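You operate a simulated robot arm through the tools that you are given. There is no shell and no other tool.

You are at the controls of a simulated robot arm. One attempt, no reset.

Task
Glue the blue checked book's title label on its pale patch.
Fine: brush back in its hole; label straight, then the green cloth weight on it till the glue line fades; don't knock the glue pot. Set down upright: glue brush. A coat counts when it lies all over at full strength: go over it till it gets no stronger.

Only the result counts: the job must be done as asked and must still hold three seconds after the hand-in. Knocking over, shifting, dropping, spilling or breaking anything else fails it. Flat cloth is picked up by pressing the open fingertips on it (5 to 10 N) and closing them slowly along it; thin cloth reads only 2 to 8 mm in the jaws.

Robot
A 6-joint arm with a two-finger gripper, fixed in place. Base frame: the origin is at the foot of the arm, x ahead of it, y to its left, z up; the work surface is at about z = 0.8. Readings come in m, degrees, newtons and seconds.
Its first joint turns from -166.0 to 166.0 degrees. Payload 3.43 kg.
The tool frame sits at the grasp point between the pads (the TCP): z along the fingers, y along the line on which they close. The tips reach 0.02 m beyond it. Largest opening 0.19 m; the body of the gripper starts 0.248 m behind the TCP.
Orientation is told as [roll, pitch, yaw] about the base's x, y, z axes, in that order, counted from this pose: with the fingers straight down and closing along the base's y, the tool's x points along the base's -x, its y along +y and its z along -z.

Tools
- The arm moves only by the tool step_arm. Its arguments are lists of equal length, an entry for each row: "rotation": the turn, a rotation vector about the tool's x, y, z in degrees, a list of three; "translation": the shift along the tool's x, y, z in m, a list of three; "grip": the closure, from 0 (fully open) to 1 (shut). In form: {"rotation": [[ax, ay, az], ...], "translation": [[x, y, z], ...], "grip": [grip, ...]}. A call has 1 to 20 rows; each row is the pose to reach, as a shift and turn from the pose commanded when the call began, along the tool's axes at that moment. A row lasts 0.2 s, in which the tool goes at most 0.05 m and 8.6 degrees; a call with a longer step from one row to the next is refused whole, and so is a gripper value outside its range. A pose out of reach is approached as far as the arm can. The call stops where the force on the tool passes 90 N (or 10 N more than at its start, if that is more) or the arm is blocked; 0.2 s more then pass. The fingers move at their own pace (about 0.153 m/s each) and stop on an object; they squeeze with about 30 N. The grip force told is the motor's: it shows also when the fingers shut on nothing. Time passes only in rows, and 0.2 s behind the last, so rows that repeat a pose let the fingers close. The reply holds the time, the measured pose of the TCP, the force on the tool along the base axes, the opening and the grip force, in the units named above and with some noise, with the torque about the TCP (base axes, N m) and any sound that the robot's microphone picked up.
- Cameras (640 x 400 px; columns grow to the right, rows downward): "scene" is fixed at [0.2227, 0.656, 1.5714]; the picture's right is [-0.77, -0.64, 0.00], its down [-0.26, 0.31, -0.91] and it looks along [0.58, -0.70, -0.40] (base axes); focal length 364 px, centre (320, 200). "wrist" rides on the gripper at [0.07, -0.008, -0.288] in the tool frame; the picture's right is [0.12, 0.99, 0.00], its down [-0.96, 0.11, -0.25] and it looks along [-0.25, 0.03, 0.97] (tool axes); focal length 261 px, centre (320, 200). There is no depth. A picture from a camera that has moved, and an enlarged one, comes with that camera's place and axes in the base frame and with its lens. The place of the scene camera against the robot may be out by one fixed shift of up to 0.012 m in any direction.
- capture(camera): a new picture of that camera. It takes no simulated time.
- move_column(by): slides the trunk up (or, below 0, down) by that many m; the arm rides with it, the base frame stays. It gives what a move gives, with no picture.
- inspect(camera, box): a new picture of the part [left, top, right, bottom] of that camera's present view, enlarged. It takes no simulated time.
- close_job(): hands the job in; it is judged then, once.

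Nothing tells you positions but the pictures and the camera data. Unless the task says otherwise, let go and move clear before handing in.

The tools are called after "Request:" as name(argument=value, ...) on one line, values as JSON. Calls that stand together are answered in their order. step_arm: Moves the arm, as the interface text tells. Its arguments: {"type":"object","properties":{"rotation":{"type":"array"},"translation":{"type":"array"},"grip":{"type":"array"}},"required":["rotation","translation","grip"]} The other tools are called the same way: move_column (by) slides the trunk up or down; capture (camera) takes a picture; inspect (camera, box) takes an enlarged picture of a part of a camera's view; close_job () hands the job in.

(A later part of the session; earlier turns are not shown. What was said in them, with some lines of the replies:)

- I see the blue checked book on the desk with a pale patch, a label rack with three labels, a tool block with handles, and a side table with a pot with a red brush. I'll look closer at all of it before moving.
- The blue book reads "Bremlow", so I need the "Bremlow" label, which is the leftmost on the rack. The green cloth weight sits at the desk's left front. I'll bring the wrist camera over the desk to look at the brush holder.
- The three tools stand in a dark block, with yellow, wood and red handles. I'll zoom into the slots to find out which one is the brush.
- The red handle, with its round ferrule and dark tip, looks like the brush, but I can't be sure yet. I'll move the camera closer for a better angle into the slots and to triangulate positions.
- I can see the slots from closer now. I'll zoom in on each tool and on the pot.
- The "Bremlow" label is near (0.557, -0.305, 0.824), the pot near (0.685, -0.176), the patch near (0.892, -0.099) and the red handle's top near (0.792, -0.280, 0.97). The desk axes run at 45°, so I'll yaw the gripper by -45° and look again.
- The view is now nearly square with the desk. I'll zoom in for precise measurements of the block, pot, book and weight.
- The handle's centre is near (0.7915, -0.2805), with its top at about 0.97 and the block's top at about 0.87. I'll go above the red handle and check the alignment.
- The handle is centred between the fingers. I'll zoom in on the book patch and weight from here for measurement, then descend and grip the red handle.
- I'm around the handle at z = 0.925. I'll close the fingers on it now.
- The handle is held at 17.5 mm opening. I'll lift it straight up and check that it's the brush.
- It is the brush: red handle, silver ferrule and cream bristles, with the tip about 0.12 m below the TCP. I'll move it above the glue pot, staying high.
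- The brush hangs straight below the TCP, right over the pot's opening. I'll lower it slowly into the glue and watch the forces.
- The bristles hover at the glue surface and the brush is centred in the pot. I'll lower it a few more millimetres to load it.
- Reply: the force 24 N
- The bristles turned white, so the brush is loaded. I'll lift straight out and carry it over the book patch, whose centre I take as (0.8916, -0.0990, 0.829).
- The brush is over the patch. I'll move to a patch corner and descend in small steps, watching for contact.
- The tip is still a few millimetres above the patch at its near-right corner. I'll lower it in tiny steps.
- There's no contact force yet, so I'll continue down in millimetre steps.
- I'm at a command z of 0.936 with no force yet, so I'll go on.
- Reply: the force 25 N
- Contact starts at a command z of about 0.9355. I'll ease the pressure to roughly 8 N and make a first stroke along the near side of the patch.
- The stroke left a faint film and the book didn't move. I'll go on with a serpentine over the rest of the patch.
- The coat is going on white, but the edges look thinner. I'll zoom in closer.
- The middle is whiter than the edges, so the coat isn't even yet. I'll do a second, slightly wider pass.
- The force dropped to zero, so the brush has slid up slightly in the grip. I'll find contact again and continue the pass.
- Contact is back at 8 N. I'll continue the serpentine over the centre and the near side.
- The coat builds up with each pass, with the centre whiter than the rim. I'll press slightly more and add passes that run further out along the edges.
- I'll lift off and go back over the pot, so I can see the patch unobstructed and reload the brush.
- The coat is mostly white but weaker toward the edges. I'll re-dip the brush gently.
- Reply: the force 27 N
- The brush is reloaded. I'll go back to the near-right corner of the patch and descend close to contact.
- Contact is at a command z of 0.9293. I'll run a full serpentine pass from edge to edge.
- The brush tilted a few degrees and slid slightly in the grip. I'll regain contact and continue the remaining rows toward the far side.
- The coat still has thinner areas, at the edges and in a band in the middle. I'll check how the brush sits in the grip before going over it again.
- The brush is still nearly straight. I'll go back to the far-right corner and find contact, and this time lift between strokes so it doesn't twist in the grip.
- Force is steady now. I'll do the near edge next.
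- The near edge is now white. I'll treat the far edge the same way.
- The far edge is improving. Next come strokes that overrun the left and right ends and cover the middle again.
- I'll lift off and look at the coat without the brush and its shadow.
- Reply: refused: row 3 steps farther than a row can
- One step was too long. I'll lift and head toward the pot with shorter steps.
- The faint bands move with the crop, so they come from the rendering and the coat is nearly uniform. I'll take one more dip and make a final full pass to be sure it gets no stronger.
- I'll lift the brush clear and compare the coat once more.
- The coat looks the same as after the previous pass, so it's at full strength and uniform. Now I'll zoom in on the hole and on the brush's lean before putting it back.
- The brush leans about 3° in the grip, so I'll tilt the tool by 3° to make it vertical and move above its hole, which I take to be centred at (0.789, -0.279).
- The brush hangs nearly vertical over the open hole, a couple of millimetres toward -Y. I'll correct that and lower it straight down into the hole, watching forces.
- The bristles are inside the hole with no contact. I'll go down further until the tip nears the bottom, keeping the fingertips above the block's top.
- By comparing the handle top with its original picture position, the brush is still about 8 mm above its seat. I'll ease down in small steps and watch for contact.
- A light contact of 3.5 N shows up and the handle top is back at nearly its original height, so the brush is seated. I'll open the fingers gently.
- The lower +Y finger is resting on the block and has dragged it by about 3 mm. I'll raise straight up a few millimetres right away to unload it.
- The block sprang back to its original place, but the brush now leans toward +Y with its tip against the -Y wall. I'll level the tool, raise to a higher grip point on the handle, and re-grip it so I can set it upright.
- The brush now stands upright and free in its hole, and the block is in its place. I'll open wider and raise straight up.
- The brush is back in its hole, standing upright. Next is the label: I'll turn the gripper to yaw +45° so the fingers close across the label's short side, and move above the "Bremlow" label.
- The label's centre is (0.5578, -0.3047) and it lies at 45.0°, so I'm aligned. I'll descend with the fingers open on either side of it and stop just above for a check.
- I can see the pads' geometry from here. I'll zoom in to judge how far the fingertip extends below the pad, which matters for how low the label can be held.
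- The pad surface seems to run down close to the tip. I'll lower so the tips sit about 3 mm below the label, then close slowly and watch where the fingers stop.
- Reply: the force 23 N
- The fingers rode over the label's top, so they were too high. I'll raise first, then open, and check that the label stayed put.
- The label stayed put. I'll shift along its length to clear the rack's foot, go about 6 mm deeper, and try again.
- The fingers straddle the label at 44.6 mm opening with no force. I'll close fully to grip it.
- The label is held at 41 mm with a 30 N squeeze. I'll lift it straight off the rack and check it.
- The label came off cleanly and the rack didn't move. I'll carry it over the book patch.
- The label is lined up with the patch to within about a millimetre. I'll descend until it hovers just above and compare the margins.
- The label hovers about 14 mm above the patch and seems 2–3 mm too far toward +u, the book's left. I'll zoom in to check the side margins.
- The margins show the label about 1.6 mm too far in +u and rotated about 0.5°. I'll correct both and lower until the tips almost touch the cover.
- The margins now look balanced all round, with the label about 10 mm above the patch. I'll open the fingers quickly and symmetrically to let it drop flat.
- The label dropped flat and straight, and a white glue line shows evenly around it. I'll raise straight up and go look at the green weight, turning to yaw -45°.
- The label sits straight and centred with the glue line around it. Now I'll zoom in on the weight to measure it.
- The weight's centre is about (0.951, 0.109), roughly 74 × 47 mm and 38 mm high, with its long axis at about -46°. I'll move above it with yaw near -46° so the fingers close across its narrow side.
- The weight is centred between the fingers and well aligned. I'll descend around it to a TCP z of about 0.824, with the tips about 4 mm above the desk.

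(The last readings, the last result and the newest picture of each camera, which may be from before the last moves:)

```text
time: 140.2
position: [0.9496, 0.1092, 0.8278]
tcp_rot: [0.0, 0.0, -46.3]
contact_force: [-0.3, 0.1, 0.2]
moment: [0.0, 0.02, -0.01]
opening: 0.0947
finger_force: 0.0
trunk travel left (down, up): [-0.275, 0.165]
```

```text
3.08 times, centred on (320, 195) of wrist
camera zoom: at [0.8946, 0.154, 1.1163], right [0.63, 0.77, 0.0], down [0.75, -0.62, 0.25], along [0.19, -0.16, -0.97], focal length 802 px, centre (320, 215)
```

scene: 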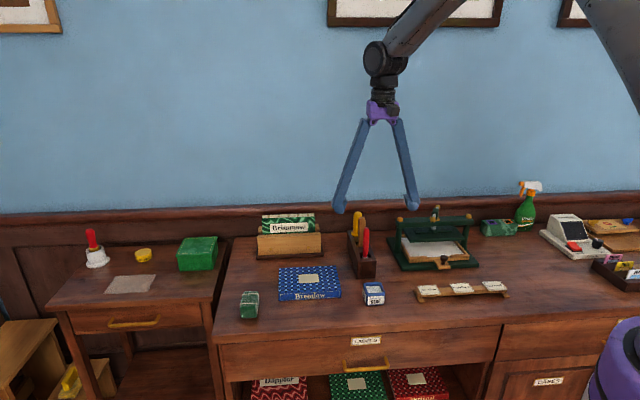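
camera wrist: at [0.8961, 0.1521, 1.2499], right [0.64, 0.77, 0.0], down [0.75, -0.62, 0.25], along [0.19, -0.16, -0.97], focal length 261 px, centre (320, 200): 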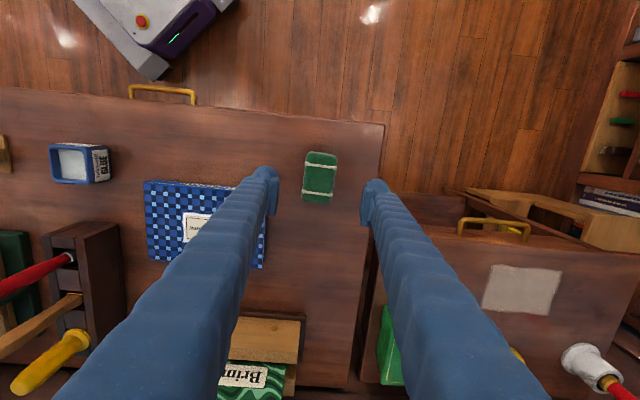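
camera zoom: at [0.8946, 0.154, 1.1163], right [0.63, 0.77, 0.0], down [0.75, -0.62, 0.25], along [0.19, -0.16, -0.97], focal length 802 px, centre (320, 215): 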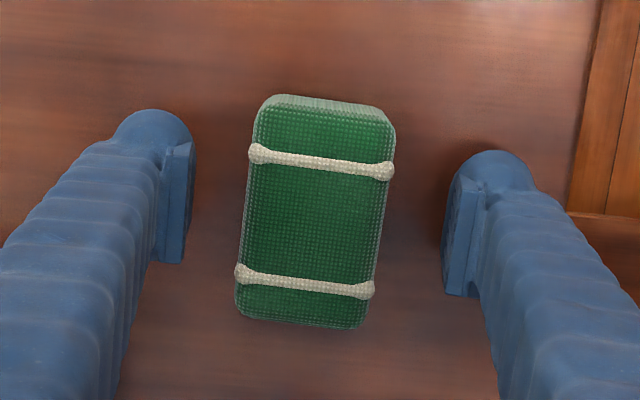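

The fingers are on both sides of the weight with clearance. I'll close on it.

Request:
step_arm(rotation=[[0, 0, 0], [0, 0, 0], [0, 0, 0], [0, 0, 0], [0, 0, 0], [0, 0, 0]], translation=[[0, 0, 0], [0, 0, 0], [0, 0, 0], [0, 0, 0], [0, 0, 0], [0, 0, 0]], grip=[0.6, 0.68, 0.74, 0.8, 0.9, 1.0])

Request:
inspect(camera="scene", box=[215, 255, 295, 330])

```text
time: 141.6
position: [0.9489, 0.1092, 0.8278]
tcp_rot: [0.0, 0.0, -46.2]
contact_force: [-2.1, -2.5, 0.7]
moment: [-0.02, 0.09, -0.03]
opening: 0.049
finger_force: 30.0
trunk travel left (down, up): [-0.275, 0.165]
```

```text
5.33 times, centred on (255, 292) of scene
camera zoom: at [0.2227, 0.656, 1.5714], right [-0.77, -0.64, 0.0], down [-0.26, 0.31, -0.91], along [0.58, -0.7, -0.4], focal length 1941 px, centre (667, -293)
```

zoom: 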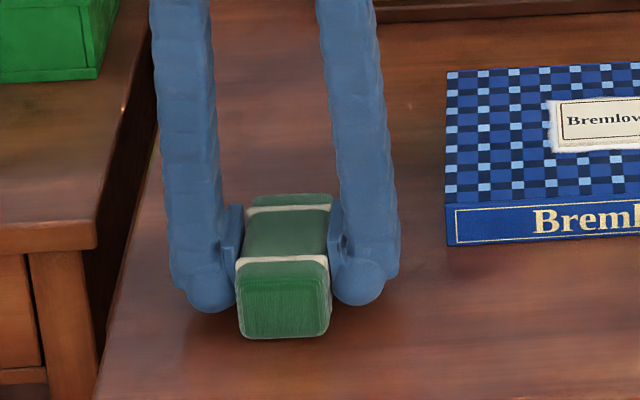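

The weight is held at 49 mm. I'll lift a little first to check the grip, then raise clear.

Request:
step_arm(rotation=[[0, 0, 0], [0, 0, 0], [0, 0, 0], [0, 0, 0]], translation=[[0, 0, -0.003], [0, 0, -0.008], [0, 0, -0.015], [0, 0, -0.02]], grip=[1, 1, 1, 1])

Request:
inspect(camera="scene", box=[215, 255, 295, 330])

```text
time: 142.6
position: [0.9508, 0.1097, 0.8471]
tcp_rot: [0.0, 0.0, -46.2]
contact_force: [0.1, -0.1, -5.6]
moment: [-0.02, -0.01, 0.0]
opening: 0.0492
finger_force: 29.5
trunk travel left (down, up): [-0.275, 0.165]
```

```text
5.33 times, centred on (255, 292) of scene
camera zoom: at [0.2227, 0.656, 1.5714], right [-0.77, -0.64, 0.0], down [-0.26, 0.31, -0.91], along [0.58, -0.7, -0.4], focal length 1941 px, centre (667, -293)
```

zoom: 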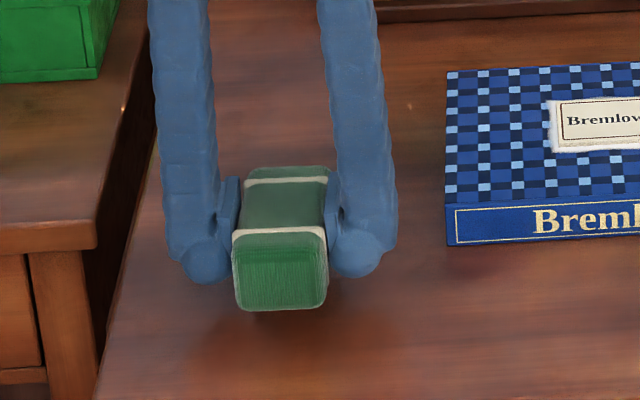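

The weight lifts cleanly (about 5.6 N). I'll raise it, carry it over the label, and turn it so its long side runs along the label.

Request:
step_arm(rotation=[[0, 0, 0], [0, 0, 0], [0, 0, 0], [0, 0, -7.63], [0, 0, -15.26], [0, 0, -22.9], [0, 0, -30.5], [0, 0, -38.2], [0, 0, -45.8], [0, 0, -53.4], [0, 0, -61.1], [0, 0, -68.7], [0, 0, -76.3], [0, 0, -84], [0, 0, -91.6]], translation=[[0, 0, -0.03], [0, 0, -0.065], [0, 0, -0.1], [-0.009, -0.0156, -0.1], [-0.0184, -0.0312, -0.1], [-0.0276, -0.0469, -0.1], [-0.0367, -0.0625, -0.1], [-0.0459, -0.0781, -0.1], [-0.0551, -0.0937, -0.1], [-0.0643, -0.1093, -0.1], [-0.0735, -0.1249, -0.1], [-0.0827, -0.1406, -0.1], [-0.0918, -0.1562, -0.1], [-0.101, -0.1718, -0.1], [-0.1102, -0.1874, -0.1]], grip=[1, 1, 1, 1, 1, 1, 1, 1, 1, 1, 1, 1, 1, 1, 1])

Request:
capture(camera="wrist")

Request:
inspect(camera="wrist", box=[255, 130, 385, 260])

Request:
inspect(camera="scene", box=[270, 225, 350, 305])

```text
time: 145.8
position: [0.8903, -0.1003, 0.9469]
tcp_rot: [0.1, 0.1, 45.5]
contact_force: [-0.2, 0.6, -5.6]
moment: [0.05, 0.02, -0.02]
opening: 0.049
finger_force: 30.1
trunk travel left (down, up): [-0.275, 0.165]
```

```text
taken
camera wrist: at [0.8468, -0.1573, 1.2354], right [-0.79, 0.61, 0.0], down [0.59, 0.77, 0.25], along [0.15, 0.2, -0.97], focal length 261 px, centre (320, 200)
```

wrist: 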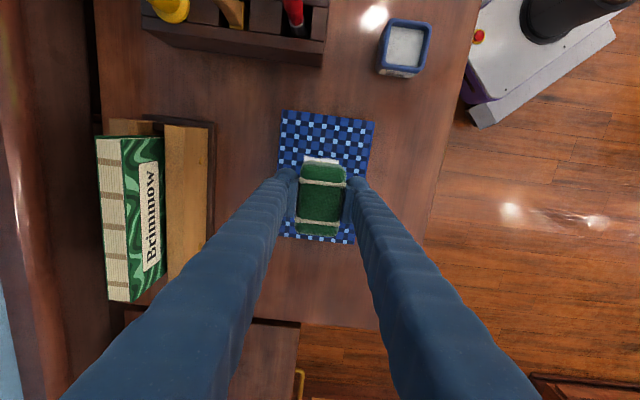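

```text
3.08 times, centred on (320, 195) of wrist
camera zoom: at [0.8468, -0.1573, 1.2354], right [-0.79, 0.61, 0.0], down [0.59, 0.77, 0.25], along [0.15, 0.2, -0.97], focal length 802 px, centre (320, 215)
```

zoom: 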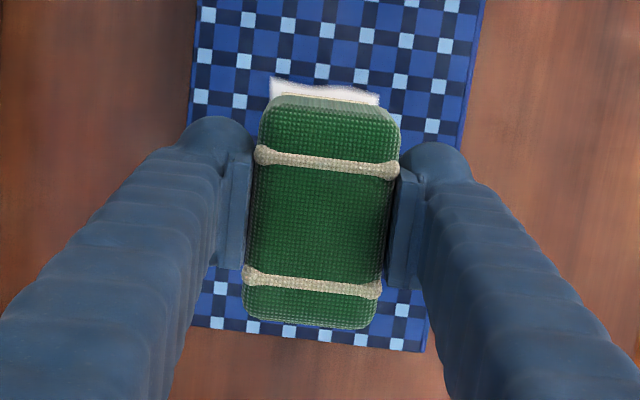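

```text
5.00 times, centred on (310, 265) of scene
camera zoom: at [0.2227, 0.656, 1.5714], right [-0.77, -0.64, 0.0], down [-0.26, 0.31, -0.91], along [0.58, -0.7, -0.4], focal length 1820 px, centre (370, -125)
```

zoom: 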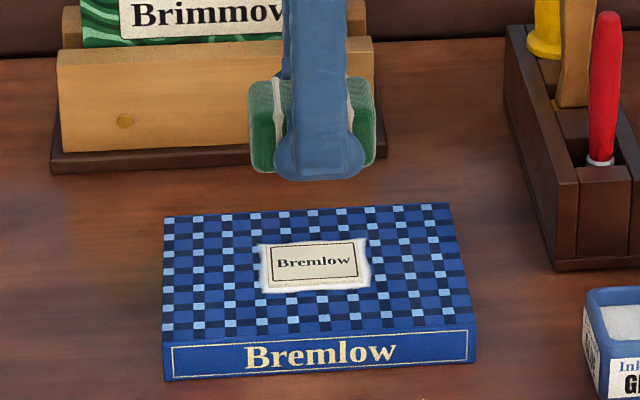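

The weight is right above the label. I'll lower it gently.

Request:
step_arm(rotation=[[0, 0, 0], [0, 0, 0], [0, 0, 0], [0, 0, 0]], translation=[[0, 0, 0.03], [0, 0, 0.06], [0, 0, 0.074], [0, 0, 0.08]], grip=[1, 1, 1, 1])

Request:
inspect(camera="scene", box=[280, 250, 340, 300])

Request:
inspect(camera="wrist", box=[275, 140, 365, 250])

```text
time: 146.8
position: [0.8915, -0.1017, 0.866]
tcp_rot: [0.0, 0.0, 45.3]
contact_force: [-0.1, -0.5, -5.1]
moment: [0.0, 0.03, 0.03]
opening: 0.0492
finger_force: 30.1
trunk travel left (down, up): [-0.275, 0.165]
```

```text
8.00 times, centred on (310, 275) of scene
camera zoom: at [0.2227, 0.656, 1.5714], right [-0.77, -0.64, 0.0], down [-0.26, 0.31, -0.91], along [0.58, -0.7, -0.4], focal length 2912 px, centre (400, -400)
```

zoom: 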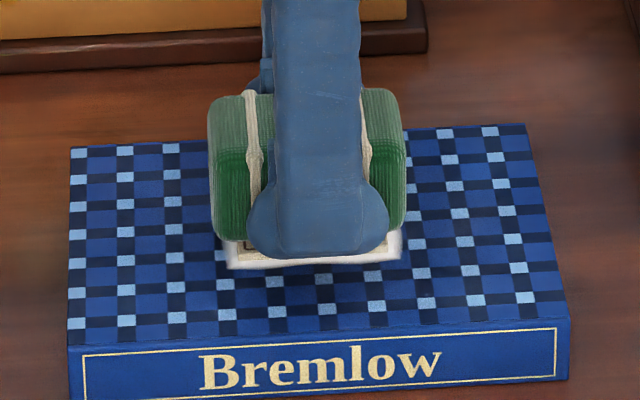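

```text
3.64 times, centred on (320, 195) of wrist
camera zoom: at [0.8484, -0.1573, 1.155], right [-0.79, 0.61, 0.0], down [0.59, 0.77, 0.25], along [0.15, 0.2, -0.97], focal length 948 px, centre (320, 218)
```

zoom: 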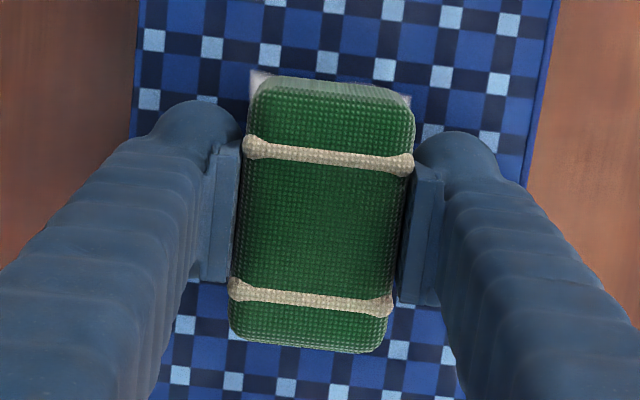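

Request:
step_arm(rotation=[[0, 0, 0], [0, 0, 0], [0, 0, 0]], translation=[[0, 0, 0.002], [0, 0, 0.004], [0, 0, 0.005]], grip=[1, 1, 1])

Request:
step_arm(rotation=[[0, 0, 0], [0, 0, 0]], translation=[[0, 0, 0.0007], [0, 0, 0.0014]], grip=[1, 1])

```text
time: 147.6
position: [0.8914, -0.101, 0.8623]
tcp_rot: [0.1, 0.1, 45.4]
contact_force: [0.6, 0.2, -5.0]
moment: [-0.03, 0.0, 0.01]
opening: 0.0491
finger_force: 30.3
trunk travel left (down, up): [-0.275, 0.165]
```

```text
time: 148.2
position: [0.891, -0.1017, 0.8615]
tcp_rot: [0.1, 0.1, 45.3]
contact_force: [0.5, -0.7, 1.5]
moment: [-0.06, -0.01, 0.01]
opening: 0.0492
finger_force: 30.2
trunk travel left (down, up): [-0.275, 0.165]
```

The weight rests on the label, with the force reading changed by about 6.5 N. I'll open the fingers.

Request:
step_arm(rotation=[[0, 0, 0], [0, 0, 0], [0, 0, 0], [0, 0, 0]], translation=[[0, 0, 0], [0, 0, 0], [0, 0, 0], [0, 0, 0]], grip=[0.72, 0.66, 0.6, 0.55])

Request:
inspect(camera="scene", box=[280, 250, 340, 300])

Request:
inspect(camera="wrist", box=[275, 140, 365, 250])

```text
time: 149.2
position: [0.8915, -0.1005, 0.8599]
tcp_rot: [0.0, 0.0, 45.4]
contact_force: [0.9, 0.2, -0.8]
moment: [0.0, 0.03, 0.01]
opening: 0.0854
finger_force: 0.1
trunk travel left (down, up): [-0.275, 0.165]
```

```text
8.00 times, centred on (310, 275) of scene
camera zoom: at [0.2227, 0.656, 1.5714], right [-0.77, -0.64, 0.0], down [-0.26, 0.31, -0.91], along [0.58, -0.7, -0.4], focal length 2912 px, centre (400, -400)
```

zoom: 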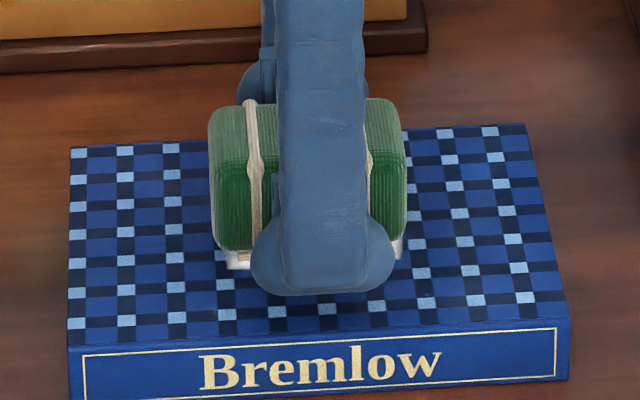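

```text
3.64 times, centred on (320, 195) of wrist
camera zoom: at [0.8475, -0.1571, 1.1495], right [-0.79, 0.61, 0.0], down [0.59, 0.77, 0.25], along [0.15, 0.2, -0.97], focal length 948 px, centre (320, 218)
```

zoom: 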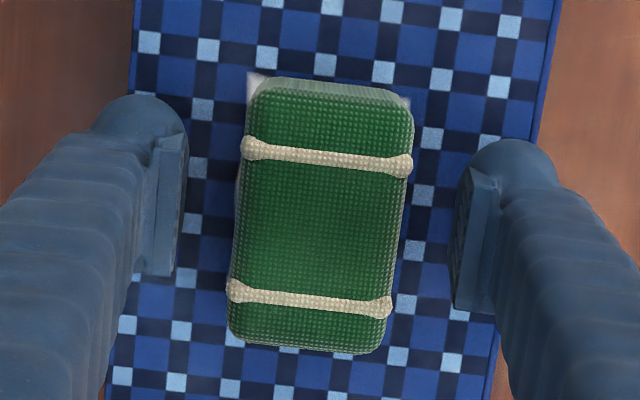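

The weight sits squarely on the label. I'll raise the gripper straight up and move it out of the way to watch the glue line.

Request:
step_arm(rotation=[[0, 0, 0], [0, 0, 0], [0, 0, 0], [0, 0, 0], [0, 0, 0], [0, 0, 0], [0, 0, 0], [0, 0, 0], [0, 0, 0], [0, 0, 0]], translation=[[0, 0, -0.01], [0, 0, -0.03], [0, 0, -0.06], [0, 0, -0.1], [0, 0, -0.14], [0, 0, -0.18], [0.04, 0, -0.2], [0.08, 0, -0.2], [0.12, 0, -0.2], [0.15, 0, -0.2]], grip=[0.55, 0.55, 0.55, 0.55, 0.55, 0.55, 0.5, 0.5, 0.5, 0.5])

Request:
inspect(camera="scene", box=[290, 255, 330, 290])

Request:
capture(camera="wrist")

```text
time: 151.4
position: [0.7857, -0.2088, 1.059]
tcp_rot: [0.0, 0.0, 45.3]
contact_force: [0.3, -0.6, -0.7]
moment: [0.04, -0.02, -0.03]
opening: 0.0948
finger_force: 0.0
trunk travel left (down, up): [-0.275, 0.165]
```

```text
11.43 times, centred on (310, 272) of scene
camera zoom: at [0.2227, 0.656, 1.5714], right [-0.77, -0.64, 0.0], down [-0.26, 0.31, -0.91], along [0.58, -0.7, -0.4], focal length 4160 px, centre (434, -629)
```

zoom: 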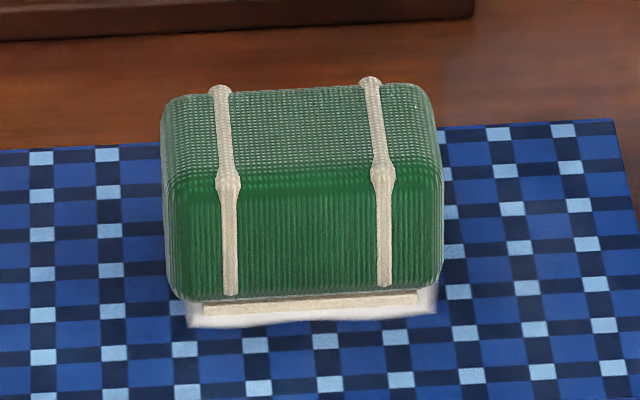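

```text
taken
camera wrist: at [0.7412, -0.2643, 1.3483], right [-0.79, 0.61, 0.0], down [0.59, 0.77, 0.25], along [0.15, 0.2, -0.97], focal length 261 px, centre (320, 200)
```

wrist: 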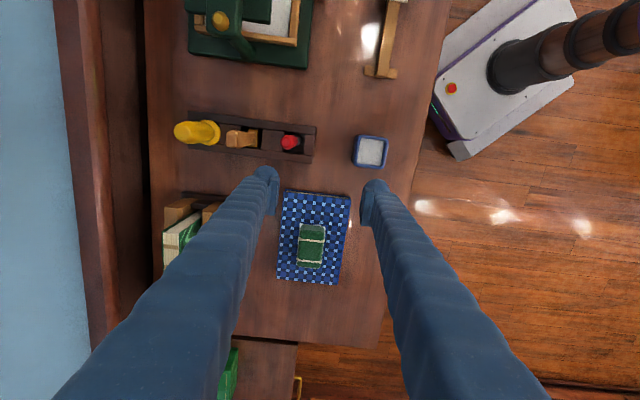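

The weight covers the label and the white glue line is still visible in front. I'll hold still and let time pass.

Request:
step_arm(rotation=[[0, 0, 0], [0, 0, 0], [0, 0, 0], [0, 0, 0], [0, 0, 0], [0, 0, 0], [0, 0, 0], [0, 0, 0], [0, 0, 0], [0, 0, 0], [0, 0, 0], [0, 0, 0], [0, 0, 0], [0, 0, 0], [0, 0, 0], [0, 0, 0], [0, 0, 0], [0, 0, 0], [0, 0, 0], [0, 0, 0]], translation=[[0, 0, 0], [0, 0, 0], [0, 0, 0], [0, 0, 0], [0, 0, 0], [0, 0, 0], [0, 0, 0], [0, 0, 0], [0, 0, 0], [0, 0, 0], [0, 0, 0], [0, 0, 0], [0, 0, 0], [0, 0, 0], [0, 0, 0], [0, 0, 0], [0, 0, 0], [0, 0, 0], [0, 0, 0], [0, 0, 0]], grip=[0.5, 0.5, 0.5, 0.5, 0.5, 0.5, 0.5, 0.5, 0.5, 0.5, 0.5, 0.5, 0.5, 0.5, 0.5, 0.5, 0.5, 0.5, 0.5, 0.5])

Request:
inspect(camera="scene", box=[290, 255, 330, 290])

Request:
inspect(camera="scene", box=[335, 205, 395, 300])

```text
time: 155.6
position: [0.7855, -0.2081, 1.0587]
tcp_rot: [0.0, 0.0, 45.4]
contact_force: [-0.3, 0.4, 0.1]
moment: [0.01, -0.01, -0.01]
opening: 0.0953
finger_force: 0.1
trunk travel left (down, up): [-0.275, 0.165]
```

```text
11.43 times, centred on (310, 272) of scene
camera zoom: at [0.2227, 0.656, 1.5714], right [-0.77, -0.64, 0.0], down [-0.26, 0.31, -0.91], along [0.58, -0.7, -0.4], focal length 4160 px, centre (434, -629)
```

zoom: 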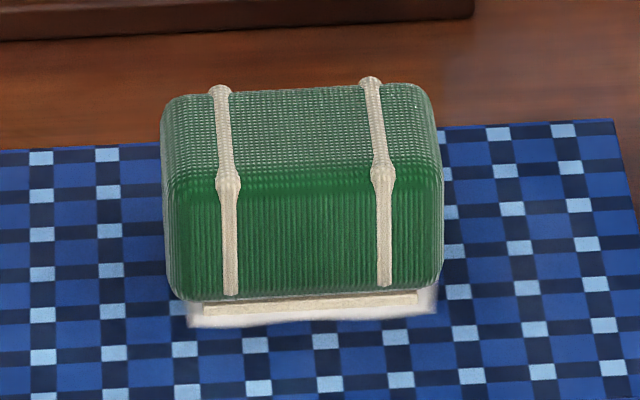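

```text
4.21 times, centred on (365, 252) of scene
camera zoom: at [0.2227, 0.656, 1.5714], right [-0.77, -0.64, 0.0], down [-0.26, 0.31, -0.91], along [0.58, -0.7, -0.4], focal length 1533 px, centre (130, -21)
```

zoom: 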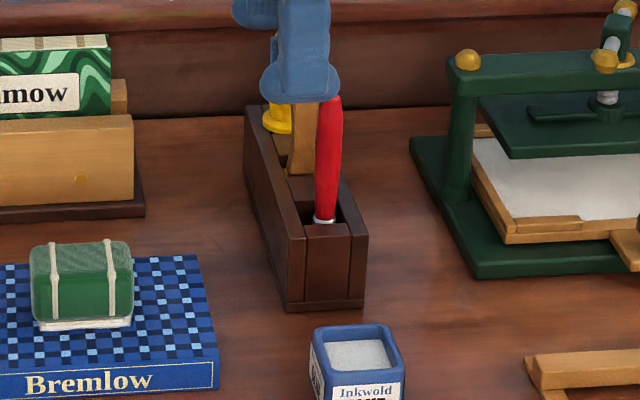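

The glue line is still white. I'll keep waiting.

Request:
step_arm(rotation=[[0, 0, 0], [0, 0, 0], [0, 0, 0], [0, 0, 0], [0, 0, 0], [0, 0, 0], [0, 0, 0], [0, 0, 0], [0, 0, 0], [0, 0, 0], [0, 0, 0], [0, 0, 0], [0, 0, 0], [0, 0, 0], [0, 0, 0], [0, 0, 0], [0, 0, 0], [0, 0, 0], [0, 0, 0], [0, 0, 0]], translation=[[0, 0, 0], [0, 0, 0], [0, 0, 0], [0, 0, 0], [0, 0, 0], [0, 0, 0], [0, 0, 0], [0, 0, 0], [0, 0, 0], [0, 0, 0], [0, 0, 0], [0, 0, 0], [0, 0, 0], [0, 0, 0], [0, 0, 0], [0, 0, 0], [0, 0, 0], [0, 0, 0], [0, 0, 0], [0, 0, 0]], grip=[0.5, 0.5, 0.5, 0.5, 0.5, 0.5, 0.5, 0.5, 0.5, 0.5, 0.5, 0.5, 0.5, 0.5, 0.5, 0.5, 0.5, 0.5, 0.5, 0.5])

Request:
step_arm(rotation=[[0, 0, 0], [0, 0, 0], [0, 0, 0], [0, 0, 0], [0, 0, 0], [0, 0, 0], [0, 0, 0], [0, 0, 0], [0, 0, 0], [0, 0, 0], [0, 0, 0], [0, 0, 0], [0, 0, 0], [0, 0, 0], [0, 0, 0], [0, 0, 0], [0, 0, 0], [0, 0, 0], [0, 0, 0], [0, 0, 0]], translation=[[0, 0, 0], [0, 0, 0], [0, 0, 0], [0, 0, 0], [0, 0, 0], [0, 0, 0], [0, 0, 0], [0, 0, 0], [0, 0, 0], [0, 0, 0], [0, 0, 0], [0, 0, 0], [0, 0, 0], [0, 0, 0], [0, 0, 0], [0, 0, 0], [0, 0, 0], [0, 0, 0], [0, 0, 0], [0, 0, 0]], grip=[0.5, 0.5, 0.5, 0.5, 0.5, 0.5, 0.5, 0.5, 0.5, 0.5, 0.5, 0.5, 0.5, 0.5, 0.5, 0.5, 0.5, 0.5, 0.5, 0.5])

Request:
inspect(camera="scene", box=[290, 255, 330, 290])

```text
time: 159.8
position: [0.7861, -0.2068, 1.0603]
tcp_rot: [0.0, 0.0, 45.5]
contact_force: [1.1, -1.2, 1.1]
moment: [0.0, 0.0, 0.01]
opening: 0.0949
finger_force: 0.0
trunk travel left (down, up): [-0.275, 0.165]
```

```text
time: 164.0
position: [0.7857, -0.2072, 1.0609]
tcp_rot: [0.0, 0.0, 45.4]
contact_force: [-0.2, -0.3, 0.3]
moment: [0.03, 0.04, 0.0]
opening: 0.0948
finger_force: 0.0
trunk travel left (down, up): [-0.275, 0.165]
```

```text
11.43 times, centred on (310, 272) of scene
camera zoom: at [0.2227, 0.656, 1.5714], right [-0.77, -0.64, 0.0], down [-0.26, 0.31, -0.91], along [0.58, -0.7, -0.4], focal length 4160 px, centre (434, -629)
```

zoom: 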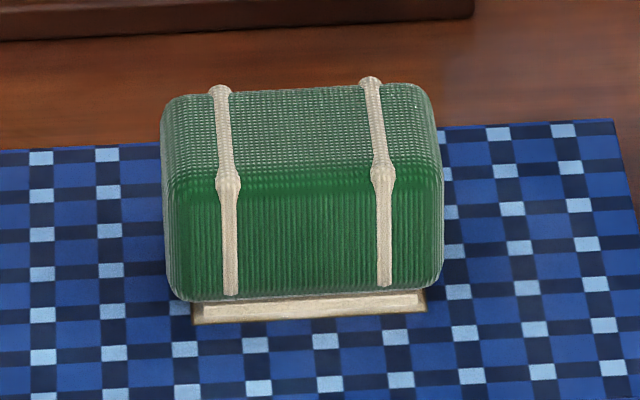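

The white glue line has faded and the bare patch rim shows again. I'll look closer from both cameras and wait a bit more to be sure.

Request:
step_arm(rotation=[[0, 0, 0], [0, 0, 0], [0, 0, 0], [0, 0, 0], [0, 0, 0], [0, 0, 0], [0, 0, 0], [0, 0, 0], [0, 0, 0], [0, 0, 0], [0, 0, 0], [0, 0, 0], [0, 0, 0], [0, 0, 0], [0, 0, 0], [0, 0, 0], [0, 0, 0], [0, 0, 0], [0, 0, 0], [0, 0, 0]], translation=[[0, 0, 0], [0, 0, 0], [0, 0, 0], [0, 0, 0], [0, 0, 0], [0, 0, 0], [0, 0, 0], [0, 0, 0], [0, 0, 0], [0, 0, 0], [0, 0, 0], [0, 0, 0], [0, 0, 0], [0, 0, 0], [0, 0, 0], [0, 0, 0], [0, 0, 0], [0, 0, 0], [0, 0, 0], [0, 0, 0]], grip=[0.5, 0.5, 0.5, 0.5, 0.5, 0.5, 0.5, 0.5, 0.5, 0.5, 0.5, 0.5, 0.5, 0.5, 0.5, 0.5, 0.5, 0.5, 0.5, 0.5])

Request:
inspect(camera="scene", box=[297, 268, 322, 287])

Request:
inspect(camera="wrist", box=[275, 190, 350, 290])

Request:
inspect(camera="wrist", box=[170, 100, 400, 175])

Request:
capture(camera="scene")

```text
time: 168.2
position: [0.7852, -0.2078, 1.0593]
tcp_rot: [0.1, 0.0, 45.3]
contact_force: [0.4, 1.1, -0.4]
moment: [0.02, -0.01, -0.03]
opening: 0.0949
finger_force: 0.0
trunk travel left (down, up): [-0.275, 0.165]
```

```text
16.00 times, centred on (310, 278) of scene
camera zoom: at [0.2227, 0.656, 1.5714], right [-0.77, -0.64, 0.0], down [-0.26, 0.31, -0.91], along [0.58, -0.7, -0.4], focal length 5824 px, centre (488, -1040)
```

zoom: 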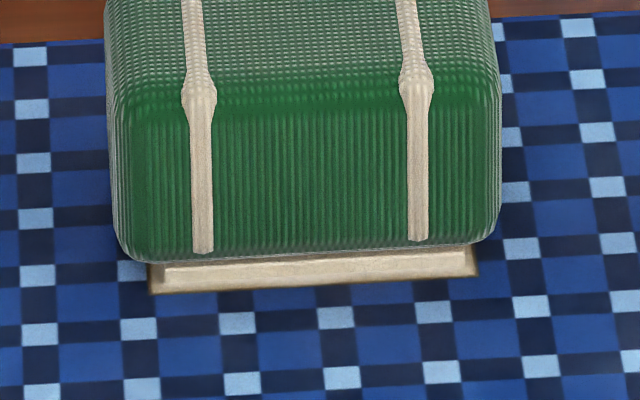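

```text
4.00 times, centred on (312, 240) of wrist
camera zoom: at [0.7417, -0.2638, 1.3484], right [-0.79, 0.61, 0.0], down [0.59, 0.77, 0.25], along [0.15, 0.2, -0.97], focal length 1043 px, centre (350, 40)
```

zoom: 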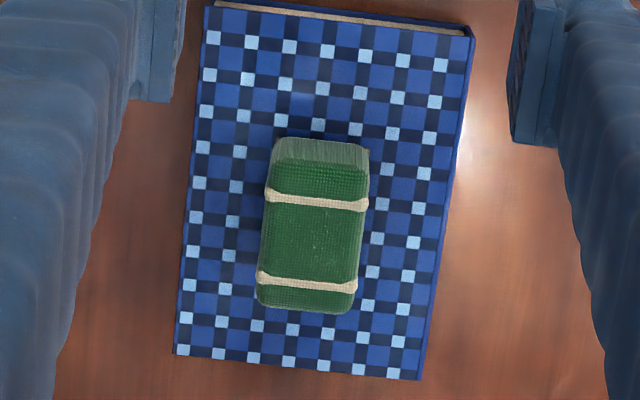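

```text
2.78 times, centred on (285, 138) of wrist
camera zoom: at [0.7417, -0.2638, 1.3484], right [-0.79, 0.61, 0.0], down [0.59, 0.77, 0.25], along [0.15, 0.2, -0.97], focal length 725 px, centre (417, 374)
```

zoom: 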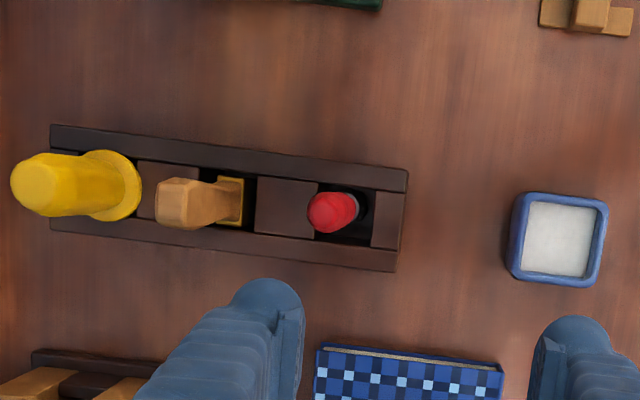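

```text
taken
```

scene: 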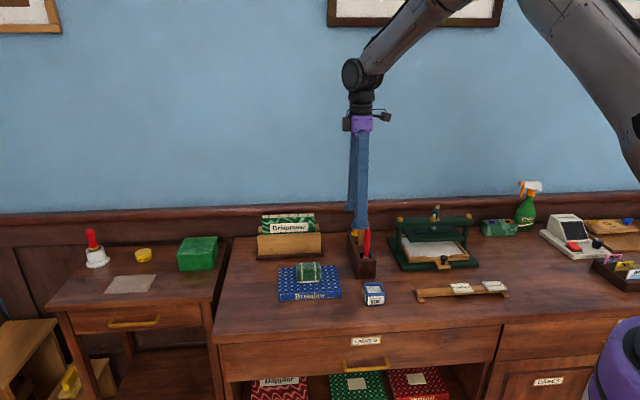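

The glue line has fully faded, the label is straight under the weight, the brush stands upright in its hole, and the pot hasn't moved. I'll raise the arm well clear and make a last check.

Request:
step_arm(rotation=[[0, 0, 0], [0, 0, 0], [0, 0, 0], [0, 0, 0], [0, 0, 0], [0, 0, 0]], translation=[[0, 0, -0.03], [0, 0, -0.06], [0, 0, -0.1], [0, 0, -0.12], [0, 0, -0.12], [0, 0, -0.12]], grip=[0.5, 0.5, 0.5, 0.5, 0.5, 0.5])

Request:
inspect(camera="scene", box=[230, 200, 390, 325])

Request:
inspect(camera="scene", box=[345, 215, 395, 285])

```text
time: 169.6
position: [0.7841, -0.2083, 1.181]
tcp_rot: [0.1, 0.0, 45.3]
contact_force: [-0.1, 0.3, 0.5]
moment: [-0.03, 0.03, 0.01]
opening: 0.0948
finger_force: 0.0
trunk travel left (down, up): [-0.275, 0.165]
```

```text
3.20 times, centred on (310, 262) of scene
camera zoom: at [0.2227, 0.656, 1.5714], right [-0.77, -0.64, 0.0], down [-0.26, 0.31, -0.91], along [0.58, -0.7, -0.4], focal length 1165 px, centre (352, 0)
```

zoom: 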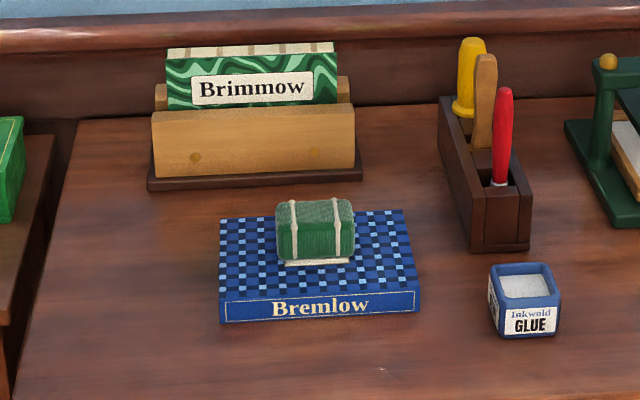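

```text
5.71 times, centred on (370, 250) of scene
camera zoom: at [0.2227, 0.656, 1.5714], right [-0.77, -0.64, 0.0], down [-0.26, 0.31, -0.91], along [0.58, -0.7, -0.4], focal length 2080 px, centre (34, -86)
```

zoom: 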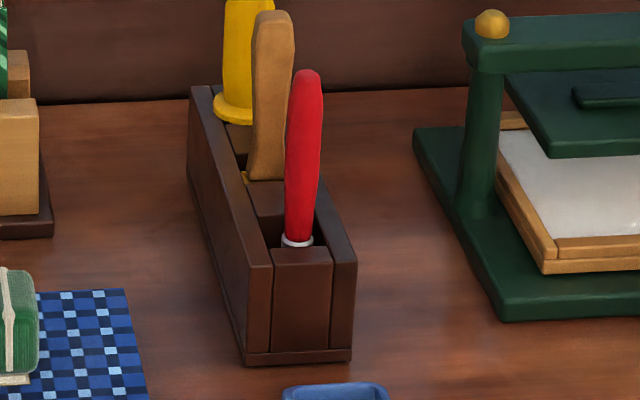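

The book, pot and block stand exactly where they did at the start. The brush is upright in its hole, and the label is set under the weight with the glue line gone. I'm handing the job in.

Request:
close_job()

```text
The job is handed in.
```

The Bremlow label is glued straight and centred on the blue checked book's pale patch, and I've handed the job in. I haven't seen the judging result.

- **Glue coat:** I went over the whole patch repeatedly, dipping the brush three times. I stopped when the last full pass made no visible difference.
- **Brush:** It's back in its hole and standing upright. While I was setting it down, one finger pressed on the tool block and dragged it a few millimetres. It sprang back, and the later pictures show it in its original place.
- **Label:** It dropped about 10 mm from the fingers onto the glue and landed flat and straight, with an even glue line all round.
- **Weight:** The green cloth weight sat on the label until the glue line faded, about 15 seconds. I left it there, since the task didn't say to take it off.
- **Everything else:** The glue pot and the book show no shift in the final pictures. The arm let go and was raised clear before hand-in.
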